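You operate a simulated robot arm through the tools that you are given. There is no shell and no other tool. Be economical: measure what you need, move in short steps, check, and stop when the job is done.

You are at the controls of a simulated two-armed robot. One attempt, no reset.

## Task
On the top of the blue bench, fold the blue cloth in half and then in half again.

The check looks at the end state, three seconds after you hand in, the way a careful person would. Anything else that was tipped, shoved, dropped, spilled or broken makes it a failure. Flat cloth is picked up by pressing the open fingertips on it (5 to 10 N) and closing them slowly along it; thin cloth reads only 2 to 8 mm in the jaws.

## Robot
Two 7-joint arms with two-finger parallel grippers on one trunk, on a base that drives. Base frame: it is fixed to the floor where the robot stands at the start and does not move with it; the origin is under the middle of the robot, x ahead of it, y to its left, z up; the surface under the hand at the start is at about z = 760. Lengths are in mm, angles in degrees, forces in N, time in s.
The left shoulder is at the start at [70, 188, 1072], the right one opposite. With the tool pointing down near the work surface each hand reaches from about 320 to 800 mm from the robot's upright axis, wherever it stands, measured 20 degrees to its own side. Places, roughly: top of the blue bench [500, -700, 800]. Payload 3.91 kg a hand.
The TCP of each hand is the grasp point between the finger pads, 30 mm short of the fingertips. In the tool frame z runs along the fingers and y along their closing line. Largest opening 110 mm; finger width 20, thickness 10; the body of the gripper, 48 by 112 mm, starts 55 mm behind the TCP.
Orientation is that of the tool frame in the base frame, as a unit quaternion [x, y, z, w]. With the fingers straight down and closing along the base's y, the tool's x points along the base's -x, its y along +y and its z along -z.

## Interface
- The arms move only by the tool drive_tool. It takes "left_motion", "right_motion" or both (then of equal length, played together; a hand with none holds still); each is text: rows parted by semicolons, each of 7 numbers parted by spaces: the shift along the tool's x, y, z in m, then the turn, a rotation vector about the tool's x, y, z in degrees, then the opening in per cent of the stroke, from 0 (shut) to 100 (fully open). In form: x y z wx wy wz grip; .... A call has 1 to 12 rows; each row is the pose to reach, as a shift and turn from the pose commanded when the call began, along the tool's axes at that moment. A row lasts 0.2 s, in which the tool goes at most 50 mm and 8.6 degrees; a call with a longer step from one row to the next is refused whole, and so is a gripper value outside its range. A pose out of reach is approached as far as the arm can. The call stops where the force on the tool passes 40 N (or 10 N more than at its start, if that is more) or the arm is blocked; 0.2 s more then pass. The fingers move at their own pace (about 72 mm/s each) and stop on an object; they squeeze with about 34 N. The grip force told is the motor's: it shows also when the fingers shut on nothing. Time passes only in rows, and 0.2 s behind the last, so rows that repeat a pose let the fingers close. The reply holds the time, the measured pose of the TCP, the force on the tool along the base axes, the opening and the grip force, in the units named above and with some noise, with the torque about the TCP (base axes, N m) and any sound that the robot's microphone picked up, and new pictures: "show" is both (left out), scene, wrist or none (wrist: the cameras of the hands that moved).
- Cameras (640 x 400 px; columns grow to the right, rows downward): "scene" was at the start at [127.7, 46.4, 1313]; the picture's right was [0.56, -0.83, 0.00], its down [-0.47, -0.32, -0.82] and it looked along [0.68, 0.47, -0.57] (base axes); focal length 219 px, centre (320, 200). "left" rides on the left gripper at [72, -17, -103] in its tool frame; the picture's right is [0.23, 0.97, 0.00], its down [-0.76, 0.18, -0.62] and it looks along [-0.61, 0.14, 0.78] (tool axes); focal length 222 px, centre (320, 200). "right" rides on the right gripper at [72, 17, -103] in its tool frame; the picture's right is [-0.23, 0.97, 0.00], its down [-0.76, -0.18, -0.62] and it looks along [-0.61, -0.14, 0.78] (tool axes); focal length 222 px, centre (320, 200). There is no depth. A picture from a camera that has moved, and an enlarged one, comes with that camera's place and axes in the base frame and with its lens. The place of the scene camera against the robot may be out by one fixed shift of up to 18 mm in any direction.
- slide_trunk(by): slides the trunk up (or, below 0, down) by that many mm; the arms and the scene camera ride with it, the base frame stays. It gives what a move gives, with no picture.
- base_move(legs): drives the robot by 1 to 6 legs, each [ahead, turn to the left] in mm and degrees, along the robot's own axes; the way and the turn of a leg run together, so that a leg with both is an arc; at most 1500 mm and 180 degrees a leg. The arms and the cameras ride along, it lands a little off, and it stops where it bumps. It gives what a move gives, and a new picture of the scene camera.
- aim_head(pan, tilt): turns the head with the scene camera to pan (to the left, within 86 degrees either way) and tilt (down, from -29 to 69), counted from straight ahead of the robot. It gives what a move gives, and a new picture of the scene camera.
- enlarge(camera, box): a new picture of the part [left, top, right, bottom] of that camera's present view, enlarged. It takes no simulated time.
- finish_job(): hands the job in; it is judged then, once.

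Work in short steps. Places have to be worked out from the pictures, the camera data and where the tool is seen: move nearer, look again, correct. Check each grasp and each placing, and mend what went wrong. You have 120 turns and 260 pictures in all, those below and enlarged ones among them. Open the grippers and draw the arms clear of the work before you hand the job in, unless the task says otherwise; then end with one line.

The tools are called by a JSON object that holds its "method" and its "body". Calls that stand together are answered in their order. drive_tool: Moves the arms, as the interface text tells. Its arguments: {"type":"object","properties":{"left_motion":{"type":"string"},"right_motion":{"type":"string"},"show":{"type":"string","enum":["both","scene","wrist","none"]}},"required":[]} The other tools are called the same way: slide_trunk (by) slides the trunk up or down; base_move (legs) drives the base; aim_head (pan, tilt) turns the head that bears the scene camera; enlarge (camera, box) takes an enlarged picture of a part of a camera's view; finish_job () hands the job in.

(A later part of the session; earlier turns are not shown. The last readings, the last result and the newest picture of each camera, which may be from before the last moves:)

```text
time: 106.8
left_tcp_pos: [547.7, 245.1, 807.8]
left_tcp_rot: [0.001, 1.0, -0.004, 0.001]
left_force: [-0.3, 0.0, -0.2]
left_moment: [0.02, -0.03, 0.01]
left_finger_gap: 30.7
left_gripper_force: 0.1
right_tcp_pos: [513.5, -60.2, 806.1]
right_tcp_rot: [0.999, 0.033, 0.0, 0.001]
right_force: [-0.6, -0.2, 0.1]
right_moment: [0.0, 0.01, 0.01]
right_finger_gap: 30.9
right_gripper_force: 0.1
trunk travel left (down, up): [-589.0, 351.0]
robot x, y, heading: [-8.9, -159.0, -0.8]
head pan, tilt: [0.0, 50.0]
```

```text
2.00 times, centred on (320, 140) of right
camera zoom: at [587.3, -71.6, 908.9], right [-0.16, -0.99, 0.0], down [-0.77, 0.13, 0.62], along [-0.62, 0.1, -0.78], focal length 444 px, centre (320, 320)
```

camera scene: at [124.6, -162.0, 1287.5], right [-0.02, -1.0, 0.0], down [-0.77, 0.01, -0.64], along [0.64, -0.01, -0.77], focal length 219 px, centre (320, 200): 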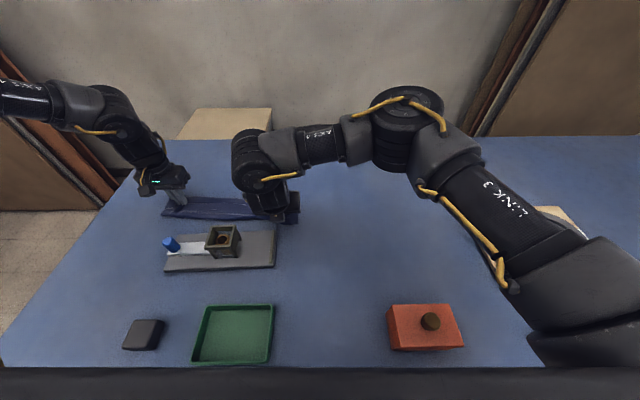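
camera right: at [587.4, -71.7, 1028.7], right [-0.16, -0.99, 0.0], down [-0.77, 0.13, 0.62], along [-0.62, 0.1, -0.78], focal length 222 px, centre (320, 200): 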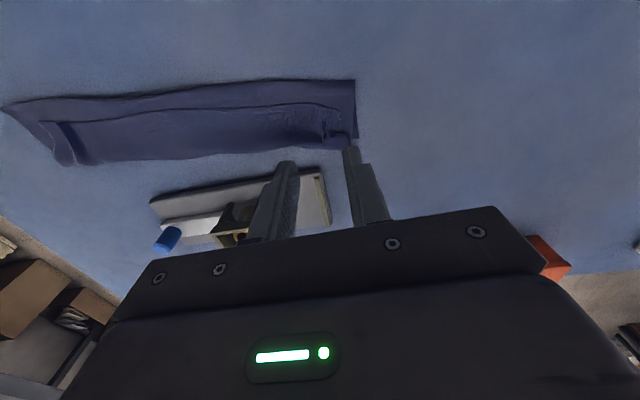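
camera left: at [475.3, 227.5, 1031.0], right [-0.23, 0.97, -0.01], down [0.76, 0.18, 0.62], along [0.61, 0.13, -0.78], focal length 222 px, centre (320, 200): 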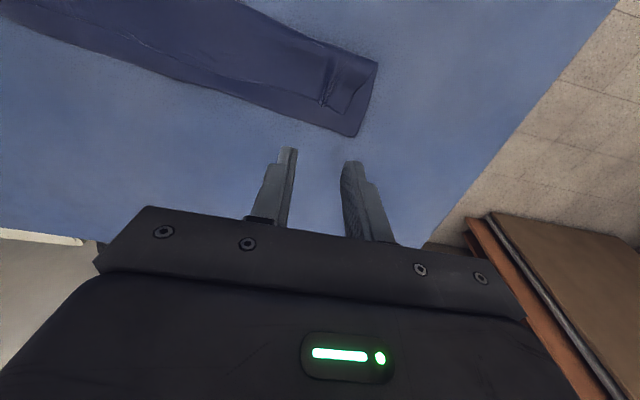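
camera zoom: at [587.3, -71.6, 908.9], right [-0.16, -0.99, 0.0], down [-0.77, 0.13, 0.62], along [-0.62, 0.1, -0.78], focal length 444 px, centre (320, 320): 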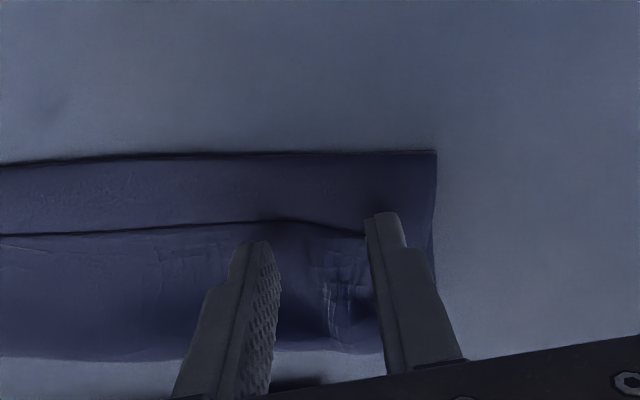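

Aligned on the edges (overhang ~4 mm). Lower 11 mm and close slowly.

{"method": "slide_trunk", "body": {"by": -11}}

{"method": "drive_tool", "body": {"left_motion": "0 0 0 0 0 0 24; 0 0 0 0 0 0 20; 0 0 0 0 0 0 16; 0 0 0 0 0 0 12; 0 0 0 0 0 0 8; 0 0 0 0 0 0 4; 0 0 0 0 0 0 0; 0 0 0 0 0 0 0; 0 0 0 0 0 0 0", "right_motion": "0 0 0 0 0 0 24; 0 0 0 0 0 0 20; 0 0 0 0 0 0 16; 0 0 0 0 0 0 12; 0 0 0 0 0 0 8; 0 0 0 0 0 0 4; 0 0 0 0 0 0 0; 0 0 0 0 0 0 0; 0 0 0 0 0 0 0", "show": "wrist"}}

```text
time: 107.3
left_tcp_pos: [546.8, 243.9, 797.7]
left_tcp_rot: [0.0, 1.0, -0.004, 0.001]
left_force: [-0.3, -1.3, 0.8]
left_moment: [-0.03, -0.02, -0.02]
left_finger_gap: 31.2
left_gripper_force: 0.0
right_tcp_pos: [514.3, -58.8, 796.3]
right_tcp_rot: [0.999, 0.034, 0.001, 0.001]
right_force: [-0.1, 0.1, -0.8]
right_moment: [-0.03, -0.01, 0.0]
right_finger_gap: 30.9
right_gripper_force: 0.0
trunk travel left (down, up): [-578.0, 362.0]
robot x, y, heading: [-7.5, -155.5, -1.0]
head pan, tilt: [0.0, 50.0]
```

```text
time: 109.3
left_tcp_pos: [547.3, 244.1, 795.7]
left_tcp_rot: [0.001, 1.0, -0.005, 0.001]
left_force: [-0.5, -3.2, -1.1]
left_moment: [-0.06, 0.01, 0.02]
left_finger_gap: 1.8
left_gripper_force: 34.0
right_tcp_pos: [514.4, -59.8, 794.9]
right_tcp_rot: [0.999, 0.033, 0.0, 0.001]
right_force: [0.9, 2.9, -0.3]
right_moment: [0.07, -0.03, 0.0]
right_finger_gap: 2.0
right_gripper_force: 34.1
trunk travel left (down, up): [-578.0, 362.0]
robot x, y, heading: [-7.9, -160.3, -0.9]
head pan, tilt: [0.0, 50.0]
camera right: at [587.4, -71.4, 897.7], right [-0.16, -0.99, 0.0], down [-0.77, 0.13, 0.62], along [-0.62, 0.1, -0.78], focal length 222 px, centre (320, 200)
camera left: at [475.4, 227.6, 899.8], right [-0.23, 0.97, -0.01], down [0.76, 0.18, 0.62], along [0.61, 0.13, -0.78], focal length 222 px, centre (320, 200)
```

right: 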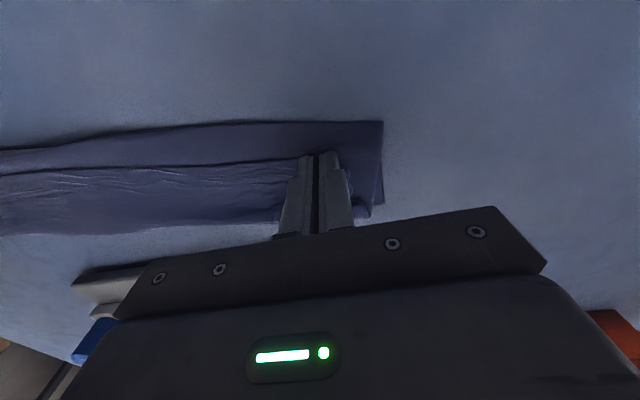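
left: 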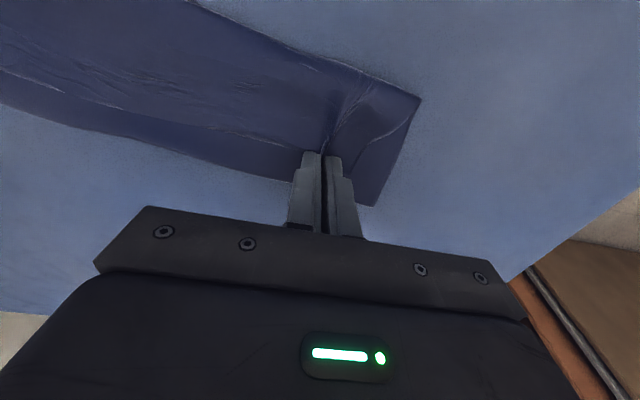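

Gripped. Lift and draw the edge out taut over the midline (left to x≈647, right to 620, ~90 mm up).

{"method": "drive_tool", "body": {"left_motion": "0 0 -0.025 0 0 0 0; -0.005 0 -0.055 0 0 0 0; -0.02 0 -0.075 0 -3 0 0; -0.04 0.001 -0.085 0 -6 0 0; -0.06 0.001 -0.088 0 -9 0 0; -0.08 0.001 -0.088 0 -12 0 0; -0.1 0.001 -0.088 0 -15 0 0; -0.1 0.001 -0.088 0 -15 0 0", "right_motion": "0 0 -0.025 0 0 0 0; 0.005 0.0003 -0.055 0 0 0 0; 0.02 0.0013 -0.075 0 0 0 0; 0.042 0.0028 -0.085 0 0 0 0; 0.063 0.0042 -0.09 0 0 0 0; 0.084 0.0055 -0.09 0 0 0 0; 0.105 0.0069 -0.09 0 0 0 0; 0.105 0.0069 -0.09 0 0 0 0", "show": "wrist"}}

{"method": "enlarge", "body": {"camera": "scene", "box": [130, 130, 370, 280]}}

```text
time: 110.9
left_tcp_pos: [636.6, 233.7, 884.9]
left_tcp_rot: [0.009, 0.993, -0.013, 0.115]
left_force: [-2.9, -24.3, 0.2]
left_moment: [-0.79, 0.15, 0.08]
left_finger_gap: 2.1
left_gripper_force: 33.9
right_tcp_pos: [587.0, -83.2, 886.3]
right_tcp_rot: [0.999, 0.039, 0.002, -0.011]
right_force: [3.8, 22.7, -0.2]
right_moment: [0.78, -0.07, -0.08]
right_finger_gap: 2.1
right_gripper_force: 34.6
right hand out of reach, approached as far as the arm can: row 4, 5, 6, 7
trunk travel left (down, up): [-578.0, 362.0]
robot x, y, heading: [-4.9, -156.5, -0.5]
head pan, tilt: [0.0, 50.0]
stopped in row 7 (right hand): the force on the tool passed its limit at 44 N (the readings are from after the stop); the commanded pose is now the measured one
camera right: at [660.3, -98.3, 988.8], right [-0.15, -0.99, -0.02], down [-0.78, 0.1, 0.62], along [-0.61, 0.11, -0.78], focal length 222 px, centre (320, 200)
camera left: at [542.6, 219.8, 970.2], right [-0.2, 0.98, -0.07], down [0.6, 0.18, 0.78], along [0.77, 0.11, -0.63], focal length 222 px, centre (320, 200)
```

right: 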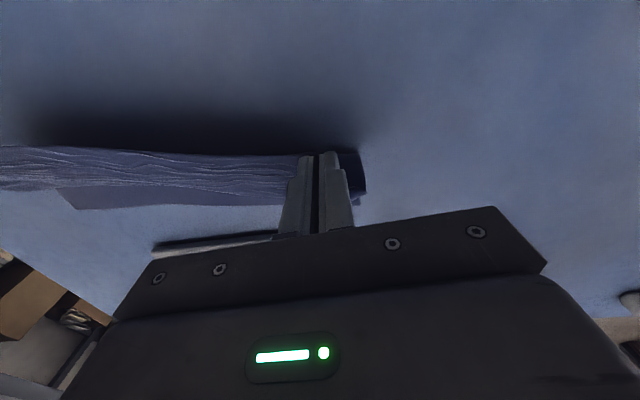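
left: 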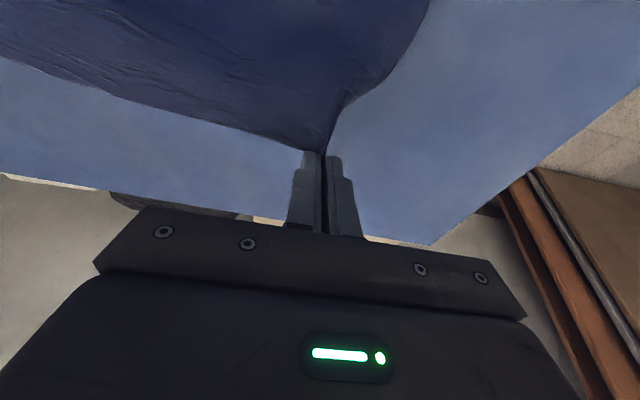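

```text
2.67 times, centred on (250, 205) of scene
camera zoom: at [125.8, -163.1, 1286.3], right [-0.02, -1.0, 0.0], down [-0.77, 0.01, -0.64], along [0.64, -0.01, -0.77], focal length 583 px, centre (507, 187)
```

zoom: 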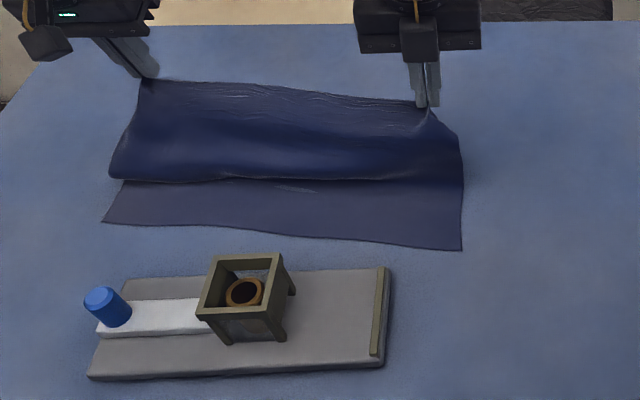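

Grip held despite a tension spike (right arm drifted in −y); the cloth now stands nicely with the near edge at ≈ (505,275)–(461,−114). Swing the edge back in an arc to ~45 mm above the near edge.

{"method": "drive_tool", "body": {"left_motion": "0.0186 -0.0005 -0.0085 0 4 0 0; 0.0378 -0.001 -0.014 0 8 0 0; 0.056 -0.0015 -0.0151 0 11 0 0; 0.0761 -0.002 -0.0127 0 13 0 0; 0.0964 -0.002 -0.0051 0 13 0 0; 0.1144 -0.002 0.0061 0 13 0 0; 0.1278 -0.002 0.0194 0 13 0 0; 0.1278 -0.002 0.0194 0 13 0 0", "right_motion": "-0.0158 -0.0032 -0.004 0 0 0 0; -0.0316 -0.0065 -0.005 0 0 0 0; -0.0474 -0.0097 -0.002 0 0 0 0; -0.0652 -0.0131 0.006 0 0 0 0; -0.0821 -0.0145 0.018 0 0 0 0; -0.096 -0.0155 0.033 0 0 0 0; -0.105 -0.0162 0.049 0 0 0 0; -0.105 -0.0162 0.049 0 0 0 0", "show": "wrist"}}

{"method": "enlarge", "body": {"camera": "scene", "box": [130, 130, 370, 280]}}

```text
time: 112.7
left_tcp_pos: [514.6, 237.1, 837.8]
left_tcp_rot: [0.006, 1.0, -0.009, 0.002]
left_force: [-0.9, -13.5, 0.3]
left_moment: [-0.46, 0.04, 0.18]
left_finger_gap: 2.0
left_gripper_force: 33.6
right_tcp_pos: [482.9, -77.0, 835.6]
right_tcp_rot: [0.999, 0.037, 0.003, -0.009]
right_force: [1.3, 14.8, -0.5]
right_moment: [0.41, -0.03, 0.0]
right_finger_gap: 1.9
right_gripper_force: 33.8
trunk travel left (down, up): [-578.0, 362.0]
robot x, y, heading: [-3.8, -155.4, -0.7]
head pan, tilt: [0.0, 50.0]
camera right: at [555.2, -91.5, 939.6], right [-0.15, -0.99, -0.02], down [-0.78, 0.11, 0.62], along [-0.61, 0.11, -0.78], focal length 222 px, centre (320, 200)
camera left: at [442.8, 221.6, 940.4], right [-0.21, 0.98, -0.02], down [0.76, 0.18, 0.62], along [0.61, 0.12, -0.78], focal length 222 px, centre (320, 200)
```

right: 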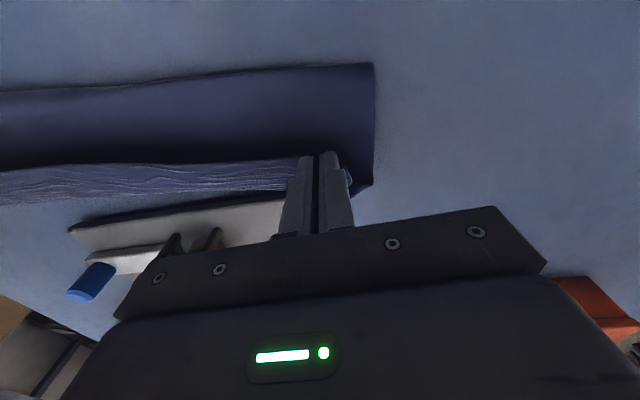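
left: 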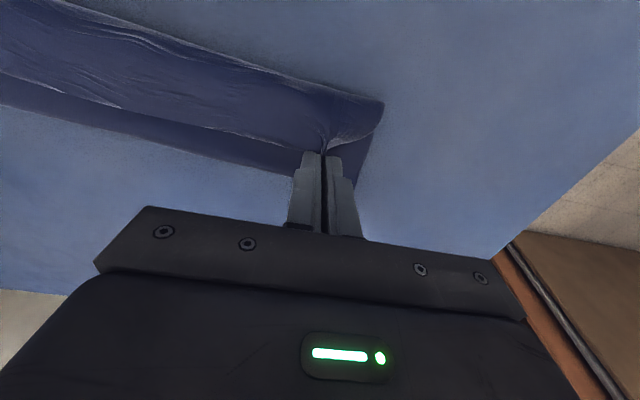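

```text
2.67 times, centred on (250, 205) of scene
camera zoom: at [125.1, -162.2, 1286.4], right [-0.02, -1.0, 0.0], down [-0.77, 0.01, -0.64], along [0.64, -0.01, -0.77], focal length 583 px, centre (507, 187)
```

zoom: 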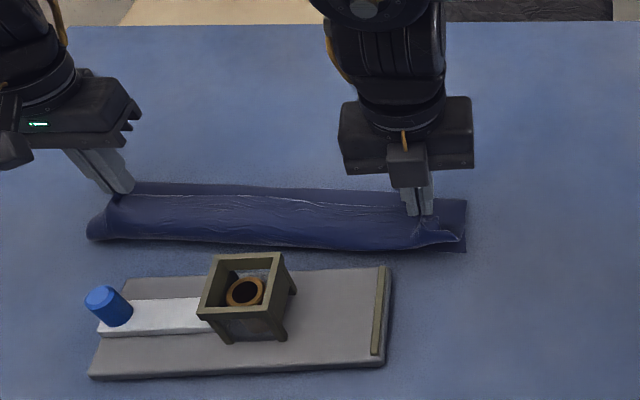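

The cloth hangs out on the robot side of the clamp, which causes the curl. I'll pitch both hands forward (left 25°, right 40°), pull the edge past the near edge so the sheet is drawn taut from behind, then set it down.

{"method": "drive_tool", "body": {"left_motion": "0.0095 -0.001 0.0031 0 -5 0 0; 0.0189 -0.002 0.0062 0 -10 0 0; 0.0284 -0.003 0.0094 0 -15 0 0; 0.0378 -0.004 0.0125 0 -20 0 0; 0.0473 -0.004 0.0156 0 -25 0 0; 0.0473 -0.004 0.0156 0 -25 0 0", "right_motion": "-0.0107 -0.0016 0.0035 0 8 0 0; -0.0215 -0.0033 0.007 0 16 0 0; -0.0322 -0.0049 0.0106 0 24 0 0; -0.043 -0.0066 0.0141 0 32 0 0; -0.0537 -0.0082 0.0176 0 40 0 0; -0.0537 -0.0082 0.0176 0 40 0 0", "show": "wrist"}}

{"method": "enlarge", "body": {"camera": "scene", "box": [130, 130, 370, 280]}}

```text
time: 114.1
left_tcp_pos: [470.7, 233.2, 822.7]
left_tcp_rot: [0.005, 0.976, -0.01, 0.218]
left_force: [0.1, -7.7, -0.9]
left_moment: [-0.24, 0.0, -0.02]
left_finger_gap: 1.9
left_gripper_force: 33.8
right_tcp_pos: [437.4, -77.8, 820.6]
right_tcp_rot: [0.938, 0.031, 0.344, -0.023]
right_force: [1.3, 7.5, -0.7]
right_moment: [0.19, -0.05, 0.15]
right_finger_gap: 1.8
right_gripper_force: 34.0
right hand out of reach, approached as far as the arm can: row 5, 6
trunk travel left (down, up): [-578.0, 362.0]
robot x, y, heading: [-9.0, -158.1, -0.7]
head pan, tilt: [0.0, 50.0]
camera right: at [426.5, -99.0, 945.5], right [-0.1, -0.98, -0.17], down [-0.99, 0.1, -0.01], along [0.03, 0.16, -0.99], focal length 222 px, centre (320, 200)
camera left: at [359.8, 217.8, 884.7], right [-0.19, 0.97, -0.11], down [0.43, 0.19, 0.89], along [0.88, 0.12, -0.45], focal length 222 px, centre (320, 200)
```

right: 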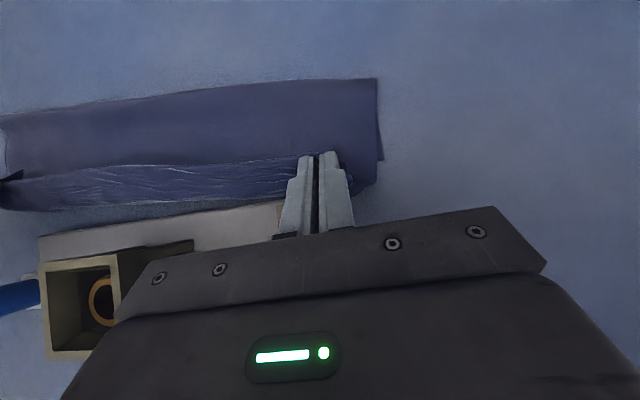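
left: 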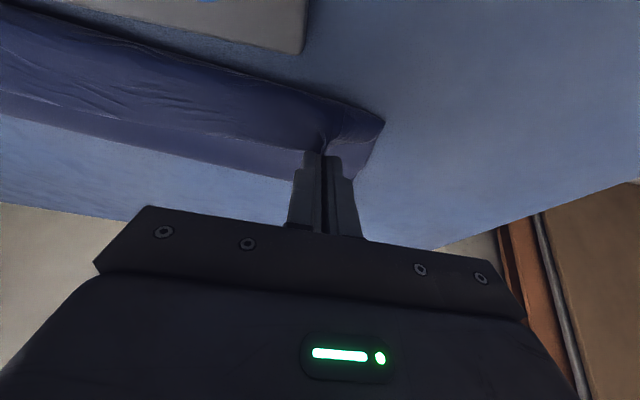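

```text
2.67 times, centred on (250, 205) of scene
camera zoom: at [126.4, -163.0, 1286.3], right [-0.02, -1.0, 0.0], down [-0.77, 0.01, -0.64], along [0.64, -0.01, -0.77], focal length 583 px, centre (507, 187)
```

zoom: 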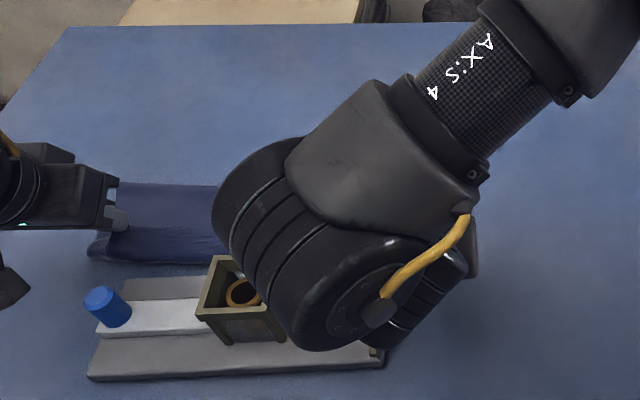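

Key insight: the pinch holds the sheet leaving toward the robot side, so the natural fold has its crease on the robot side. I'll hang the whole cloth, set its lower edge down at x≈600, lay the first half toward me, then bring the held edge back out onto it. First move the hands out to x≈600 and upright.

{"method": "drive_tool", "body": {"left_motion": "-0.0157 0 0.0019 0 8.4 0 0; -0.0314 0 0.0037 0 16.8 0 0; -0.0466 0 0.0042 0 25 0 0; -0.0746 0 -0.0036 0 25 0 0; -0.1009 0 -0.0079 0 25 0 0; -0.1242 0 -0.0057 0 25 0 0; -0.1427 0 -0.0004 0 25 0 0; -0.1427 0 -0.0004 0 25 0 0", "right_motion": "0.0161 0.0001 0.0059 0 -8.3 0 0; 0.0323 0.0001 0.0117 0 -16.7 0 0; 0.0496 0.0002 0.0161 0 -25 0 0; 0.0784 0.0005 0.0195 0 -25 0 0; 0.1058 0.001 0.0243 0 -25 0 0; 0.1292 0.0016 0.0338 0 -25 0 0; 0.1478 0.003 0.043 0 -25 0 0; 0.1478 0.003 0.043 0 -25 0 0", "show": "none"}}

```text
time: 115.9
left_tcp_pos: [595.2, 233.6, 883.8]
left_tcp_rot: [0.007, 1.0, -0.009, 0.002]
left_force: [0.2, -2.3, 0.5]
left_moment: [-0.07, 0.0, 0.06]
left_finger_gap: 1.9
left_gripper_force: 33.9
right_tcp_pos: [576.5, -70.2, 884.0]
right_tcp_rot: [0.99, 0.036, 0.134, -0.013]
right_force: [-0.3, 1.5, 0.2]
right_moment: [0.04, -0.01, -0.01]
right_finger_gap: 2.0
right_gripper_force: 34.4
trunk travel left (down, up): [-578.0, 362.0]
robot x, y, heading: [-7.6, -157.5, -0.9]
head pan, tilt: [0.0, 50.0]
```

Smooth. Now raise the trunk 135 mm so the cloth hangs freely with its lower edge just above the bench.

{"method": "slide_trunk", "body": {"by": 135}}

{"method": "enlarge", "body": {"camera": "scene", "box": [110, 80, 370, 280]}}

{"method": "enlarge", "body": {"camera": "right", "box": [0, 0, 640, 400]}}

```text
time: 117.5
left_tcp_pos: [596.0, 232.9, 1019.6]
left_tcp_rot: [0.005, 1.0, -0.009, 0.002]
left_force: [0.6, -1.9, 0.6]
left_moment: [-0.04, -0.01, 0.03]
left_finger_gap: 1.6
left_gripper_force: 34.2
right_tcp_pos: [576.0, -71.6, 1019.1]
right_tcp_rot: [0.99, 0.035, 0.132, -0.013]
right_force: [-0.3, 1.9, 0.1]
right_moment: [0.02, -0.01, 0.0]
right_finger_gap: 2.0
right_gripper_force: 34.1
trunk travel left (down, up): [-713.0, 227.0]
robot x, y, heading: [-8.1, -157.5, -1.0]
head pan, tilt: [0.0, 50.0]
```

```text
2.00 times, centred on (240, 180) of scene
camera zoom: at [125.7, -162.0, 1421.3], right [-0.02, -1.0, 0.0], down [-0.77, 0.01, -0.64], along [0.64, -0.01, -0.77], focal length 437 px, centre (480, 240)
```

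zoom: 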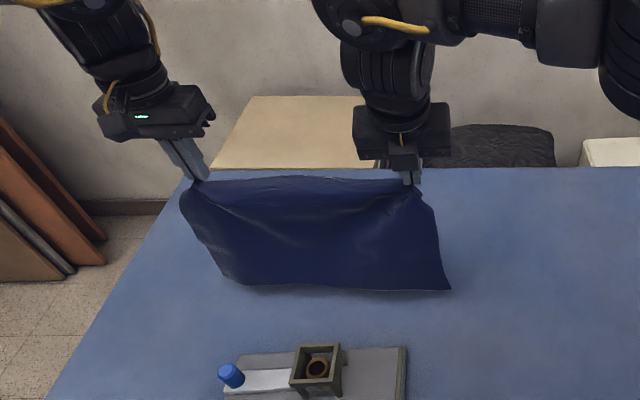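

```text
1.00 times, centred on (320, 200) of right (not enlarged: the box is as wide or as high as the picture)
camera zoom: at [619.8, -87.7, 1136.3], right [-0.15, -0.99, -0.08], down [-0.91, 0.1, 0.4], along [-0.39, 0.13, -0.91], focal length 222 px, centre (320, 200)
```

zoom: 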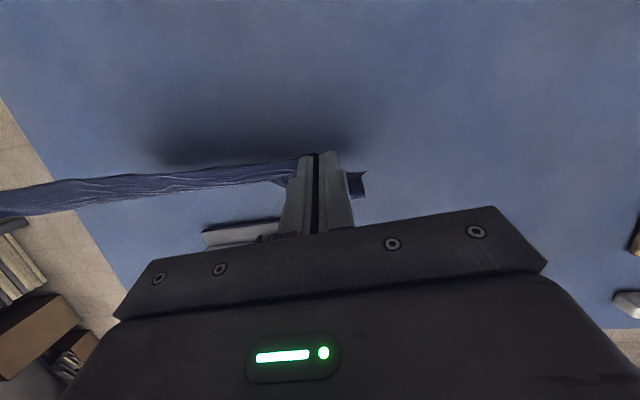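

The cloth hangs freely. Raise 15 mm to let the lower edge swing clear, hold, and view from the left wrist where the lower edge is.

{"method": "slide_trunk", "body": {"by": 18}}

{"method": "drive_tool", "body": {"left_motion": "0 0 0 0 0 0 0; 0 0 0 0 0 0 0; 0 0 0 0 0 0 0; 0 0 0 0 0 0 0; 0 0 0 0 0 0 0; 0 0 0 0 0 0 0", "show": "scene"}}

```text
time: 118.2
left_tcp_pos: [595.7, 232.9, 1036.9]
left_tcp_rot: [0.006, 1.0, -0.009, 0.002]
left_force: [0.2, -3.0, -0.2]
left_moment: [-0.04, 0.01, 0.06]
left_finger_gap: 2.0
left_gripper_force: 33.7
right_tcp_pos: [576.2, -71.9, 1036.6]
right_tcp_rot: [0.99, 0.035, 0.133, -0.014]
right_force: [-0.5, 2.3, -0.1]
right_moment: [0.08, -0.01, 0.01]
right_finger_gap: 2.1
right_gripper_force: 33.6
trunk travel left (down, up): [-731.0, 209.0]
robot x, y, heading: [-6.2, -155.6, -1.0]
head pan, tilt: [0.0, 50.0]
```

```text
time: 119.5
left_tcp_pos: [597.5, 233.7, 1037.1]
left_tcp_rot: [0.007, 1.0, -0.009, 0.001]
left_force: [-0.2, -1.8, 0.0]
left_moment: [-0.08, -0.03, 0.05]
left_finger_gap: 1.5
left_gripper_force: 34.0
right_tcp_pos: [576.3, -72.8, 1036.7]
right_tcp_rot: [0.99, 0.036, 0.133, -0.014]
right_force: [0.8, 2.5, 0.3]
right_moment: [0.01, 0.03, 0.02]
right_finger_gap: 1.8
right_gripper_force: 34.3
trunk travel left (down, up): [-731.0, 209.0]
robot x, y, heading: [-5.9, -154.6, -1.2]
head pan, tilt: [0.0, 50.0]
camera scene: at [125.4, -162.1, 1439.4], right [-0.02, -1.0, 0.0], down [-0.77, 0.01, -0.64], along [0.64, -0.01, -0.77], focal length 219 px, centre (320, 200)
```

scene: 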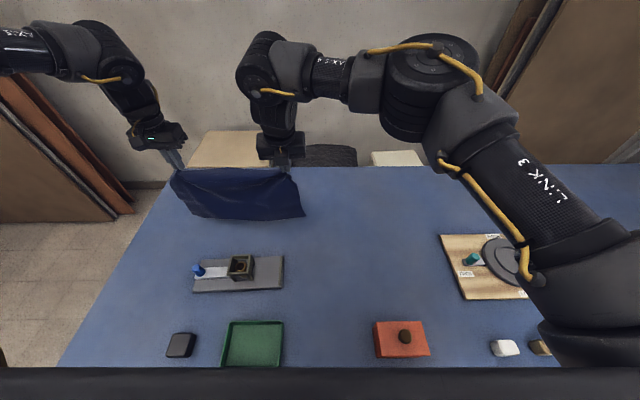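

It hangs nearly vertical (lower edge x ≈ 575–580). Lower 38 mm so the edge rests on the bench, then move hands toward the robot 100 mm while descending 80 mm to lay the first half.

{"method": "slide_trunk", "body": {"by": -38}}

{"method": "drive_tool", "body": {"left_motion": "0.008 0 0.012 0 0 0 0; 0.018 0 0.024 0 0 0 0; 0.03 0 0.036 0 0 0 0; 0.044 0 0.048 0 0 0 0; 0.058 0 0.058 0 0 0 0; 0.072 0 0.067 0 0 0 0; 0.086 0 0.075 0 0 0 0; 0.1 0 0.082 0 0 0 0; 0.1 0 0.082 0 0 0 0", "right_motion": "-0.0045 -0.0005 0.0138 0 0 0 0; -0.0111 -0.0013 0.0279 0 0 0 0; -0.0195 -0.0021 0.0428 0 0 0 0; -0.0298 -0.0031 0.0582 0 0 0 0; -0.0406 -0.0041 0.0716 0 0 0 0; -0.0516 -0.005 0.0841 0 0 0 0; -0.0629 -0.006 0.0956 0 0 0 0; -0.0745 -0.007 0.1061 0 0 0 0; -0.0745 -0.007 0.1061 0 0 0 0", "show": "both"}}

{"method": "enlarge", "body": {"camera": "scene", "box": [110, 110, 370, 290]}}

```text
time: 120.4
left_tcp_pos: [596.0, 232.4, 999.3]
left_tcp_rot: [0.007, 1.0, -0.009, 0.001]
left_force: [-0.6, -2.7, -0.8]
left_moment: [-0.04, -0.04, 0.03]
left_finger_gap: 1.8
left_gripper_force: 34.4
right_tcp_pos: [575.9, -72.0, 998.4]
right_tcp_rot: [0.99, 0.036, 0.134, -0.013]
right_force: [-0.7, 1.9, -0.7]
right_moment: [0.06, -0.03, -0.01]
right_finger_gap: 1.8
right_gripper_force: 34.3
trunk travel left (down, up): [-693.0, 247.0]
robot x, y, heading: [-7.5, -157.2, -0.6]
head pan, tilt: [0.0, 50.0]
```

```text
time: 122.4
left_tcp_pos: [498.0, 230.9, 917.0]
left_tcp_rot: [0.006, 1.0, -0.009, 0.002]
left_force: [0.8, -2.7, -0.5]
left_moment: [-0.05, -0.02, 0.02]
left_finger_gap: 2.0
left_gripper_force: 34.5
right_tcp_pos: [532.4, -66.0, 875.9]
right_tcp_rot: [0.99, 0.036, 0.134, -0.013]
right_force: [-0.3, 3.0, 0.2]
right_moment: [0.04, 0.03, 0.02]
right_finger_gap: 1.9
right_gripper_force: 33.6
trunk travel left (down, up): [-693.0, 247.0]
robot x, y, heading: [-9.8, -156.5, -0.7]
head pan, tilt: [0.0, 50.0]
camera scene: at [125.7, -162.2, 1401.3], right [-0.02, -1.0, 0.0], down [-0.77, 0.01, -0.64], along [0.64, -0.01, -0.77], focal length 219 px, centre (320, 200)
camera right: at [575.5, -82.0, 994.3], right [-0.15, -0.99, -0.08], down [-0.91, 0.1, 0.4], along [-0.39, 0.13, -0.91], focal length 222 px, centre (320, 200)
camera left: at [425.3, 216.7, 1020.4], right [-0.21, 0.98, -0.02], down [0.76, 0.18, 0.62], along [0.61, 0.12, -0.78], focal length 222 px, centre (320, 200)
```

scene: 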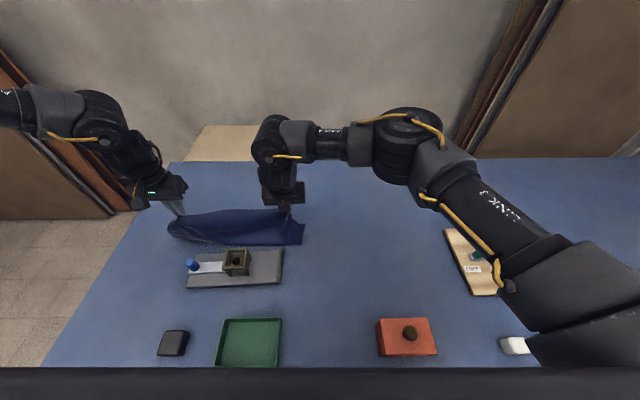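
right: 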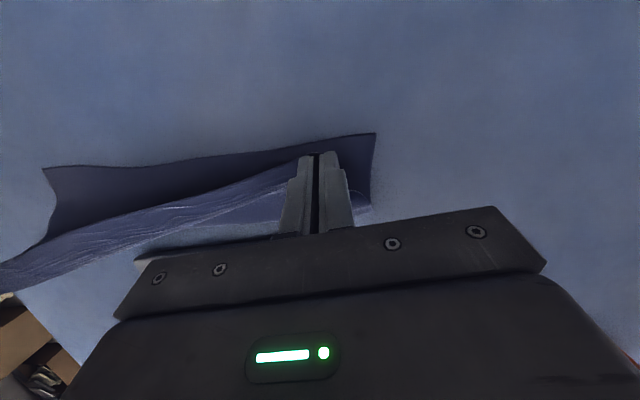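
left: 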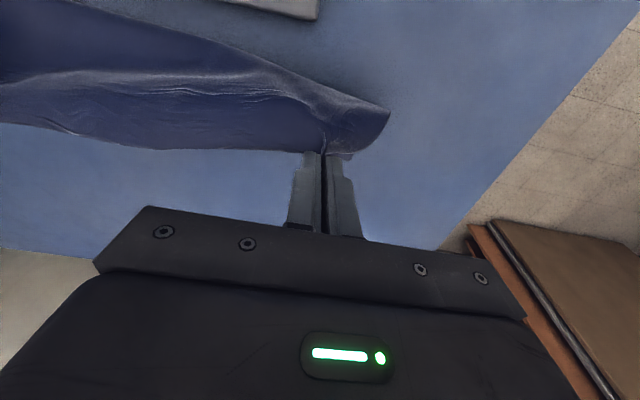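

```text
2.22 times, centred on (240, 200) of scene
camera zoom: at [125.7, -162.2, 1401.3], right [-0.02, -1.0, 0.0], down [-0.77, 0.01, -0.64], along [0.64, -0.01, -0.77], focal length 486 px, centre (498, 200)
```

zoom: 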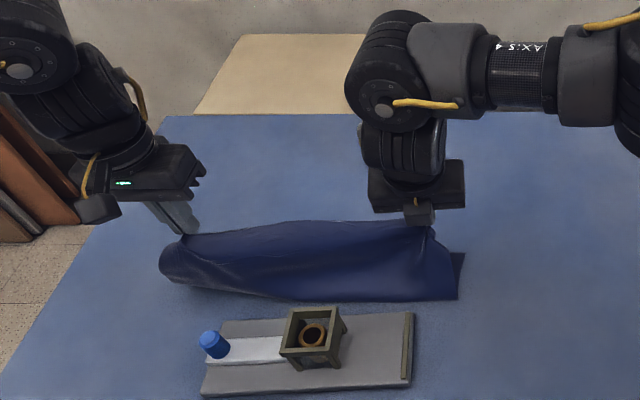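

I mis-signed the right hand's transform (it went lower/less far), and the near layer would end too close to the fixture. Redo: raise to hang again, move both hands ~30 mm further out.

{"method": "slide_trunk", "body": {"by": 112}}

{"method": "drive_tool", "body": {"left_motion": "-0.022 0 0 0 0 0 0; -0.044 0 0 0 0 0 0; -0.066 0 0 0 -3 0 0; -0.088 0 0 0 -6 0 0; -0.11 0 0 0 -9 0 0; -0.128 0 0.004 0 -12 0 0; -0.128 0 0.004 0 -12 0 0; -0.128 0 0.004 0 -12 0 0", "right_motion": "0.014 0.0015 -0.0033 0 2 0 0; 0.028 0.003 -0.0065 0 4 0 0; 0.042 0.0045 -0.01 0 6 0 0; 0.056 0.006 -0.013 0 8 0 0; 0.07 0.0075 -0.016 0 10 0 0; 0.0827 0.009 -0.0196 0 10 0 0; 0.0827 0.009 -0.0196 0 10 0 0; 0.0827 0.009 -0.0196 0 10 0 0", "show": "scene"}}

```text
time: 123.8
left_tcp_pos: [497.6, 232.3, 1029.0]
left_tcp_rot: [0.006, 1.0, -0.009, 0.002]
left_force: [0.3, -2.5, -1.3]
left_moment: [-0.11, -0.08, 0.01]
left_finger_gap: 1.9
left_gripper_force: 34.1
right_tcp_pos: [531.6, -66.7, 988.4]
right_tcp_rot: [0.99, 0.036, 0.133, -0.013]
right_force: [-0.6, 2.2, 0.0]
right_moment: [0.07, 0.02, 0.03]
right_finger_gap: 1.5
right_gripper_force: 33.8
trunk travel left (down, up): [-805.0, 135.0]
robot x, y, heading: [-8.4, -158.0, -0.9]
head pan, tilt: [0.0, 50.0]
```

```text
time: 125.6
left_tcp_pos: [627.8, 230.7, 1024.1]
left_tcp_rot: [0.005, 0.994, -0.01, 0.107]
left_force: [-0.3, 0.2, -0.2]
left_moment: [-0.01, 0.03, 0.03]
left_finger_gap: 1.8
left_gripper_force: 34.6
right_tcp_pos: [608.0, -70.6, 1030.0]
right_tcp_rot: [0.975, 0.034, 0.219, -0.016]
right_force: [0.5, -0.3, -0.1]
right_moment: [-0.03, 0.02, -0.01]
right_finger_gap: 1.7
right_gripper_force: 34.0
trunk travel left (down, up): [-805.0, 135.0]
robot x, y, heading: [-8.4, -157.6, -0.8]
head pan, tilt: [0.0, 50.0]
camera scene: at [125.5, -162.2, 1513.4], right [-0.02, -1.0, 0.0], down [-0.77, 0.01, -0.64], along [0.64, -0.01, -0.77], focal length 219 px, centre (320, 200)
```

scene: 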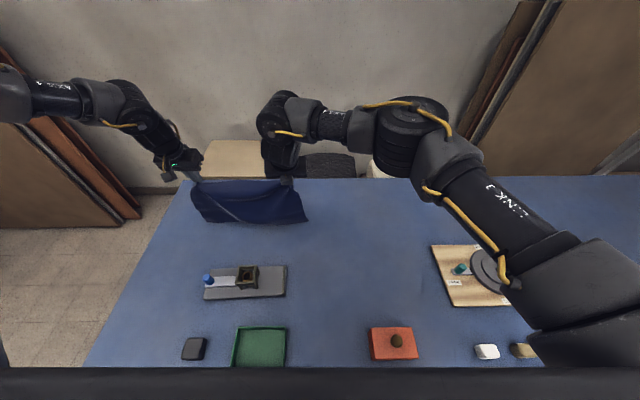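

Both hands are out evenly. Lower 30 mm to rest the lower edge, then lay the first half toward the robot (checked transforms).

{"method": "slide_trunk", "body": {"by": -30}}

{"method": "drive_tool", "body": {"left_motion": "0.0108 0 0.012 0 0 0 0; 0.0233 0 0.0225 0 0 0 0; 0.0376 0 0.0317 0 0 0 0; 0.0539 0 0.0405 0 0 0 0; 0.0718 0 0.0478 0 0 0 0; 0.0906 0 0.0539 0 0 0 0; 0.1079 0 0.0584 0 0 0 0; 0.125 0 0.0618 0 0 0 0; 0.125 0 0.0618 0 0 0 0", "right_motion": "-0.0136 -0.0003 0.0101 0 0 0 0; -0.0286 -0.0009 0.0185 0 0 0 0; -0.0455 -0.0015 0.026 0 0 0 0; -0.0637 -0.0023 0.0318 0 0 0 0; -0.0832 -0.0033 0.0357 0 0 0 0; -0.1033 -0.0044 0.0385 0 0 0 0; -0.1216 -0.0054 0.0398 0 0 0 0; -0.139 -0.0064 0.0393 0 0 0 0; -0.139 -0.0064 0.0393 0 0 0 0", "show": "wrist"}}

{"method": "enlarge", "body": {"camera": "scene", "box": [130, 130, 370, 280]}}

```text
time: 126.3
left_tcp_pos: [627.0, 229.7, 994.3]
left_tcp_rot: [0.006, 0.994, -0.01, 0.106]
left_force: [0.0, 0.2, 0.2]
left_moment: [-0.02, 0.01, -0.02]
left_finger_gap: 1.7
left_gripper_force: 34.3
right_tcp_pos: [607.3, -69.2, 1000.8]
right_tcp_rot: [0.975, 0.034, 0.22, -0.016]
right_force: [0.9, -0.5, 0.0]
right_moment: [0.02, 0.03, 0.02]
right_finger_gap: 1.8
right_gripper_force: 34.1
trunk travel left (down, up): [-775.0, 165.0]
robot x, y, heading: [-8.7, -155.5, -1.1]
head pan, tilt: [0.0, 50.0]
```

```text
time: 128.3
left_tcp_pos: [517.4, 229.7, 908.0]
left_tcp_rot: [0.005, 0.994, -0.009, 0.106]
left_force: [-0.8, 0.8, -0.8]
left_moment: [0.01, -0.01, 0.01]
left_finger_gap: 2.0
left_gripper_force: 33.6
right_tcp_pos: [499.7, -69.7, 904.0]
right_tcp_rot: [0.975, 0.034, 0.22, -0.016]
right_force: [0.4, -0.5, -0.3]
right_moment: [-0.02, 0.02, 0.0]
right_finger_gap: 1.9
right_gripper_force: 34.3
trunk travel left (down, up): [-775.0, 165.0]
robot x, y, heading: [-6.8, -153.8, -0.8]
head pan, tilt: [0.0, 50.0]
camera right: at [522.2, -87.3, 1027.7], right [-0.13, -0.98, -0.11], down [-0.97, 0.1, 0.24], along [-0.22, 0.14, -0.96], focal length 222 px, centre (320, 200)
camera left: at [424.4, 214.8, 993.5], right [-0.21, 0.98, -0.06], down [0.61, 0.18, 0.77], along [0.76, 0.12, -0.64], focal length 222 px, centre (320, 200)
```

right: 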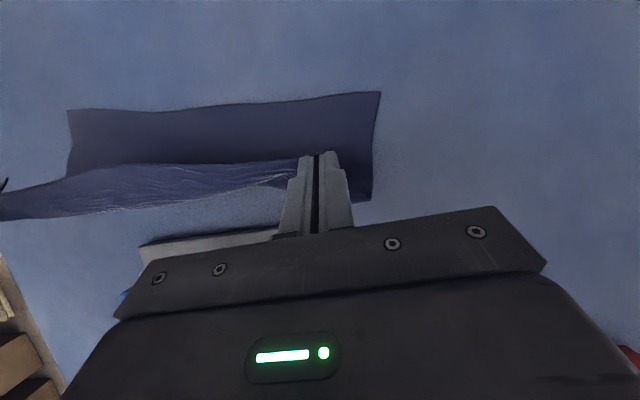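
left: 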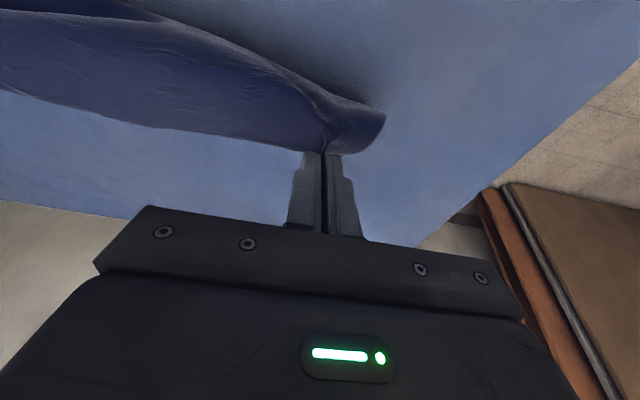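

```text
2.67 times, centred on (250, 205) of scene
camera zoom: at [125.9, -162.3, 1483.3], right [-0.02, -1.0, 0.0], down [-0.77, 0.01, -0.64], along [0.64, -0.01, -0.77], focal length 583 px, centre (507, 187)
```

zoom: 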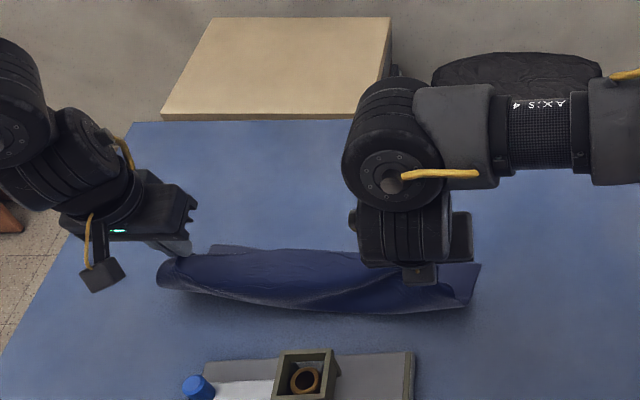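

Bottom half is laid; its far edge runs (575,−129)–(613,258). Now bring the held edge back out and down onto it: left tip → (608, 230), right → (579, −70).

{"method": "drive_tool", "body": {"left_motion": "-0.0128 0 0.0069 0 0 0 0; -0.0248 0 0.0177 0 0 0 0; -0.0361 0 0.0314 0 0 0 0; -0.0458 0 0.0478 0 0 0 0; -0.0532 0 0.0659 0 0 0 0; -0.0584 0 0.0844 0 0 0 0; -0.0604 0 0.1033 0 0 0 0; -0.0599 0 0.1195 0 0 0 0; -0.0599 0 0.1195 0 0 0 0", "right_motion": "0.0082 0.0009 0.0083 0 0 0 0; 0.0147 0.0018 0.0202 0 0 0 0; 0.0199 0.0028 0.0348 0 0 0 0; 0.023 0.0037 0.0517 0 0 0 0; 0.0242 0.0046 0.07 0 0 0 0; 0.0233 0.0054 0.0883 0 0 0 0; 0.0201 0.0061 0.1066 0 0 0 0; 0.0159 0.0065 0.1212 0 0 0 0; 0.0159 0.0065 0.1212 0 0 0 0", "show": "wrist"}}

{"method": "enlarge", "body": {"camera": "scene", "box": [130, 130, 370, 280]}}

```text
time: 130.3
left_tcp_pos: [552.1, 244.4, 907.7]
left_tcp_rot: [0.007, 0.994, -0.013, 0.106]
left_force: [3.5, -30.7, -9.9]
left_moment: [-1.06, -0.2, 0.16]
left_finger_gap: 2.0
left_gripper_force: 33.6
left hand out of reach, approached as far as the arm can: row 2, 3, 4, 5, 6, 7, 8, 9
right_tcp_pos: [563.1, -65.8, 801.6]
right_tcp_rot: [0.975, 0.034, 0.219, -0.02]
right_force: [-3.0, 30.2, 10.4]
right_moment: [0.97, 0.0, 0.41]
right_finger_gap: 1.6
right_gripper_force: 33.9
trunk travel left (down, up): [-775.0, 165.0]
robot x, y, heading: [-4.9, -154.0, -1.0]
head pan, tilt: [0.0, 50.0]
camera right: at [586.4, -84.2, 925.1], right [-0.13, -0.98, -0.12], down [-0.97, 0.1, 0.24], along [-0.22, 0.15, -0.96], focal length 222 px, centre (320, 200)
camera left: at [459.6, 229.0, 993.1], right [-0.21, 0.98, -0.07], down [0.61, 0.19, 0.77], along [0.76, 0.11, -0.64], focal length 222 px, centre (320, 200)
```

right: 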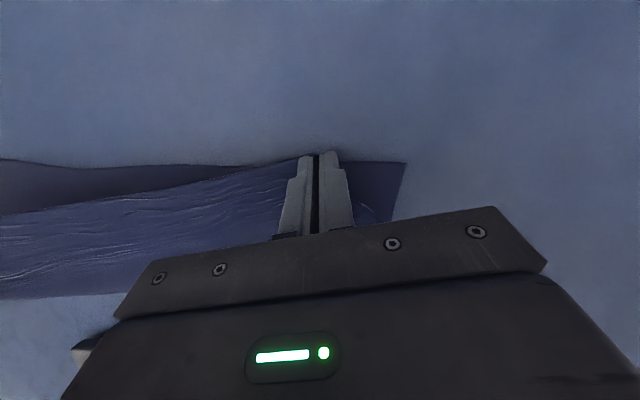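
left: 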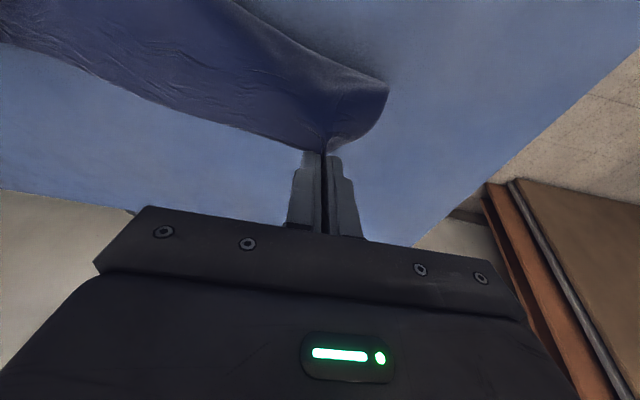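

```text
2.67 times, centred on (250, 205) of scene
camera zoom: at [125.5, -162.3, 1483.4], right [-0.02, -1.0, 0.0], down [-0.77, 0.01, -0.64], along [0.64, -0.01, -0.77], focal length 583 px, centre (507, 187)
```

zoom: 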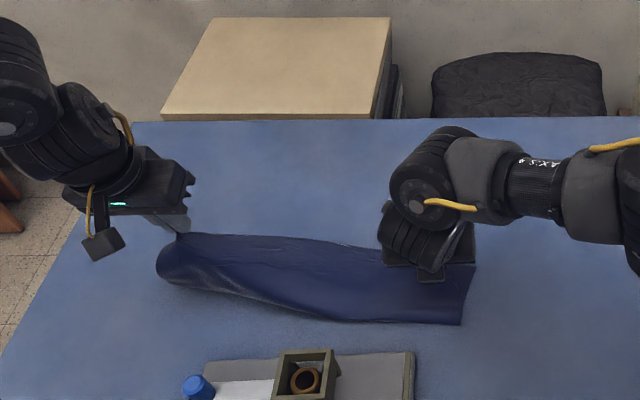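

The left arm can't go lower with the trunk this high. Raise the right back to the left's height, then lower both with the trunk.

{"method": "drive_tool", "body": {"right_motion": "0.006 0 -0.018 0 0 0 0; 0.014 0 -0.037 0 0 0 0; 0.022 0 -0.055 0 0 0 0; 0.031 0 -0.073 0 0 0 0; 0.04 0 -0.092 0 0 0 0; 0.04 0 -0.092 0 0 0 0", "show": "none"}}

{"method": "drive_tool", "body": {"left_motion": "-0.01 -0.003 -0.002 0 0 0 0; -0.02 -0.006 -0.004 0 0 0 0; -0.03 -0.01 -0.006 0 0 0 0; -0.03 -0.01 -0.006 0 0 0 0", "show": "scene"}}

```text
time: 131.8
left_tcp_pos: [551.6, 245.5, 907.2]
left_tcp_rot: [0.006, 0.994, -0.01, 0.107]
left_force: [1.6, -18.6, -0.6]
left_moment: [-0.62, -0.05, 0.14]
left_finger_gap: 1.9
left_gripper_force: 34.5
right_tcp_pos: [561.5, -71.7, 900.8]
right_tcp_rot: [0.975, 0.034, 0.218, -0.016]
right_force: [-2.4, 17.6, -0.6]
right_moment: [0.46, 0.07, 0.23]
right_finger_gap: 2.0
right_gripper_force: 34.2
trunk travel left (down, up): [-775.0, 165.0]
robot x, y, heading: [-6.1, -156.9, -1.0]
head pan, tilt: [0.0, 50.0]
```

```text
time: 132.8
left_tcp_pos: [576.6, 237.5, 925.8]
left_tcp_rot: [0.006, 0.994, -0.009, 0.106]
left_force: [0.2, -7.3, -0.2]
left_moment: [-0.25, -0.02, 0.02]
left_finger_gap: 1.7
left_gripper_force: 33.9
left hand out of reach, approached as far as the arm can: row 2, 3, 4
right_tcp_pos: [561.9, -71.7, 901.9]
right_tcp_rot: [0.975, 0.034, 0.22, -0.015]
right_force: [-1.0, 8.6, 0.8]
right_moment: [0.17, 0.0, 0.06]
right_finger_gap: 1.9
right_gripper_force: 33.4
trunk travel left (down, up): [-775.0, 165.0]
robot x, y, heading: [-3.0, -160.8, -1.0]
head pan, tilt: [0.0, 50.0]
camera scene: at [125.4, -162.0, 1483.4], right [-0.02, -1.0, 0.0], down [-0.77, 0.01, -0.64], along [0.64, -0.01, -0.77], focal length 219 px, centre (320, 200)
```

scene: 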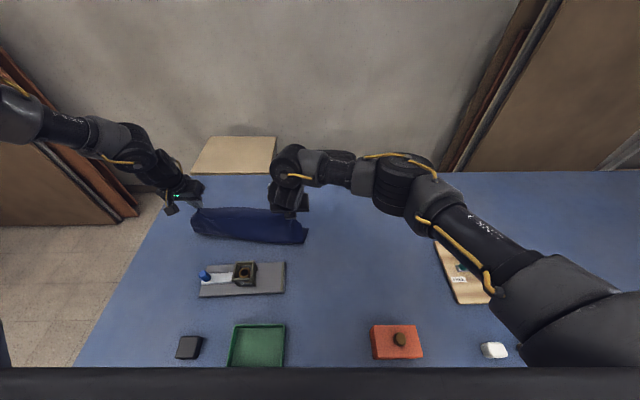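

Lower with the trunk by 95 mm; the sheet should fold with its crease on the robot side.

{"method": "slide_trunk", "body": {"by": -95}}

{"method": "enlarge", "body": {"camera": "right", "box": [0, 0, 640, 400]}}

{"method": "enlarge", "body": {"camera": "left", "box": [0, 0, 640, 400]}}

{"method": "enlarge", "body": {"camera": "scene", "box": [130, 130, 370, 280]}}

```text
time: 134.0
left_tcp_pos: [574.7, 237.6, 829.5]
left_tcp_rot: [0.005, 0.994, -0.01, 0.107]
left_force: [0.0, -5.8, -0.1]
left_moment: [-0.23, -0.01, 0.0]
left_finger_gap: 1.8
left_gripper_force: 34.1
right_tcp_pos: [561.7, -72.1, 806.2]
right_tcp_rot: [0.975, 0.034, 0.219, -0.017]
right_force: [-0.3, 5.7, 0.9]
right_moment: [0.16, 0.01, 0.08]
right_finger_gap: 2.2
right_gripper_force: 33.7
trunk travel left (down, up): [-680.0, 260.0]
robot x, y, heading: [-5.3, -160.1, -0.9]
head pan, tilt: [0.0, 50.0]
```

```text
1.00 times, centred on (320, 200) of right (not enlarged: the box is as wide or as high as the picture)
camera zoom: at [583.5, -90.0, 929.6], right [-0.13, -0.98, -0.11], down [-0.97, 0.1, 0.24], along [-0.22, 0.14, -0.96], focal length 222 px, centre (320, 200)
```

zoom: 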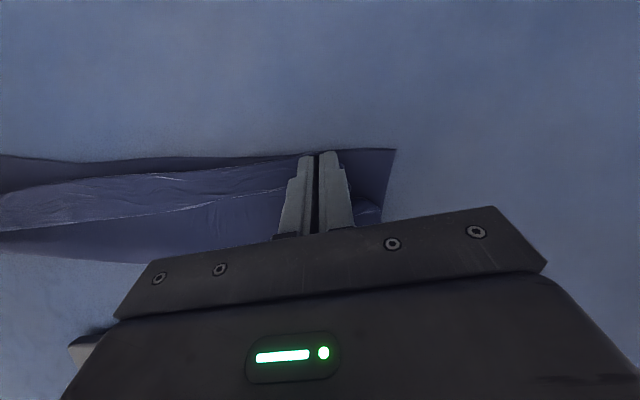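

```text
1.00 times, centred on (320, 200) of left (not enlarged: the box is as wide or as high as the picture)
camera zoom: at [483.3, 222.3, 916.0], right [-0.21, 0.98, -0.07], down [0.61, 0.18, 0.77], along [0.76, 0.12, -0.64], focal length 222 px, centre (320, 200)
```

zoom: 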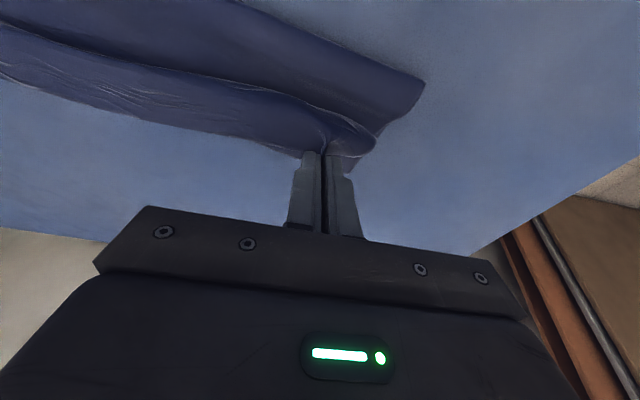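

```text
2.67 times, centred on (250, 205) of scene
camera zoom: at [125.1, -162.2, 1388.5], right [-0.02, -1.0, 0.0], down [-0.77, 0.01, -0.64], along [0.64, -0.01, -0.77], focal length 583 px, centre (507, 187)
```

zoom: 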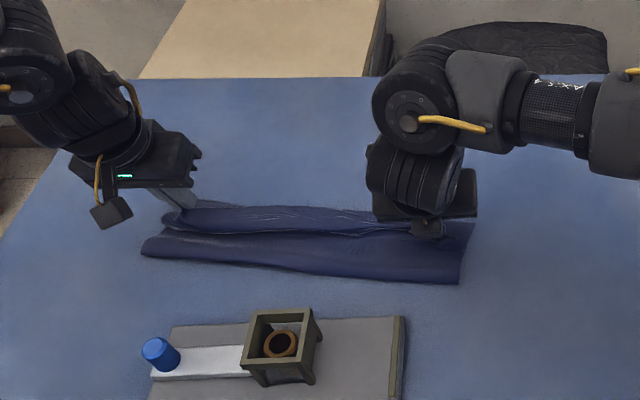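

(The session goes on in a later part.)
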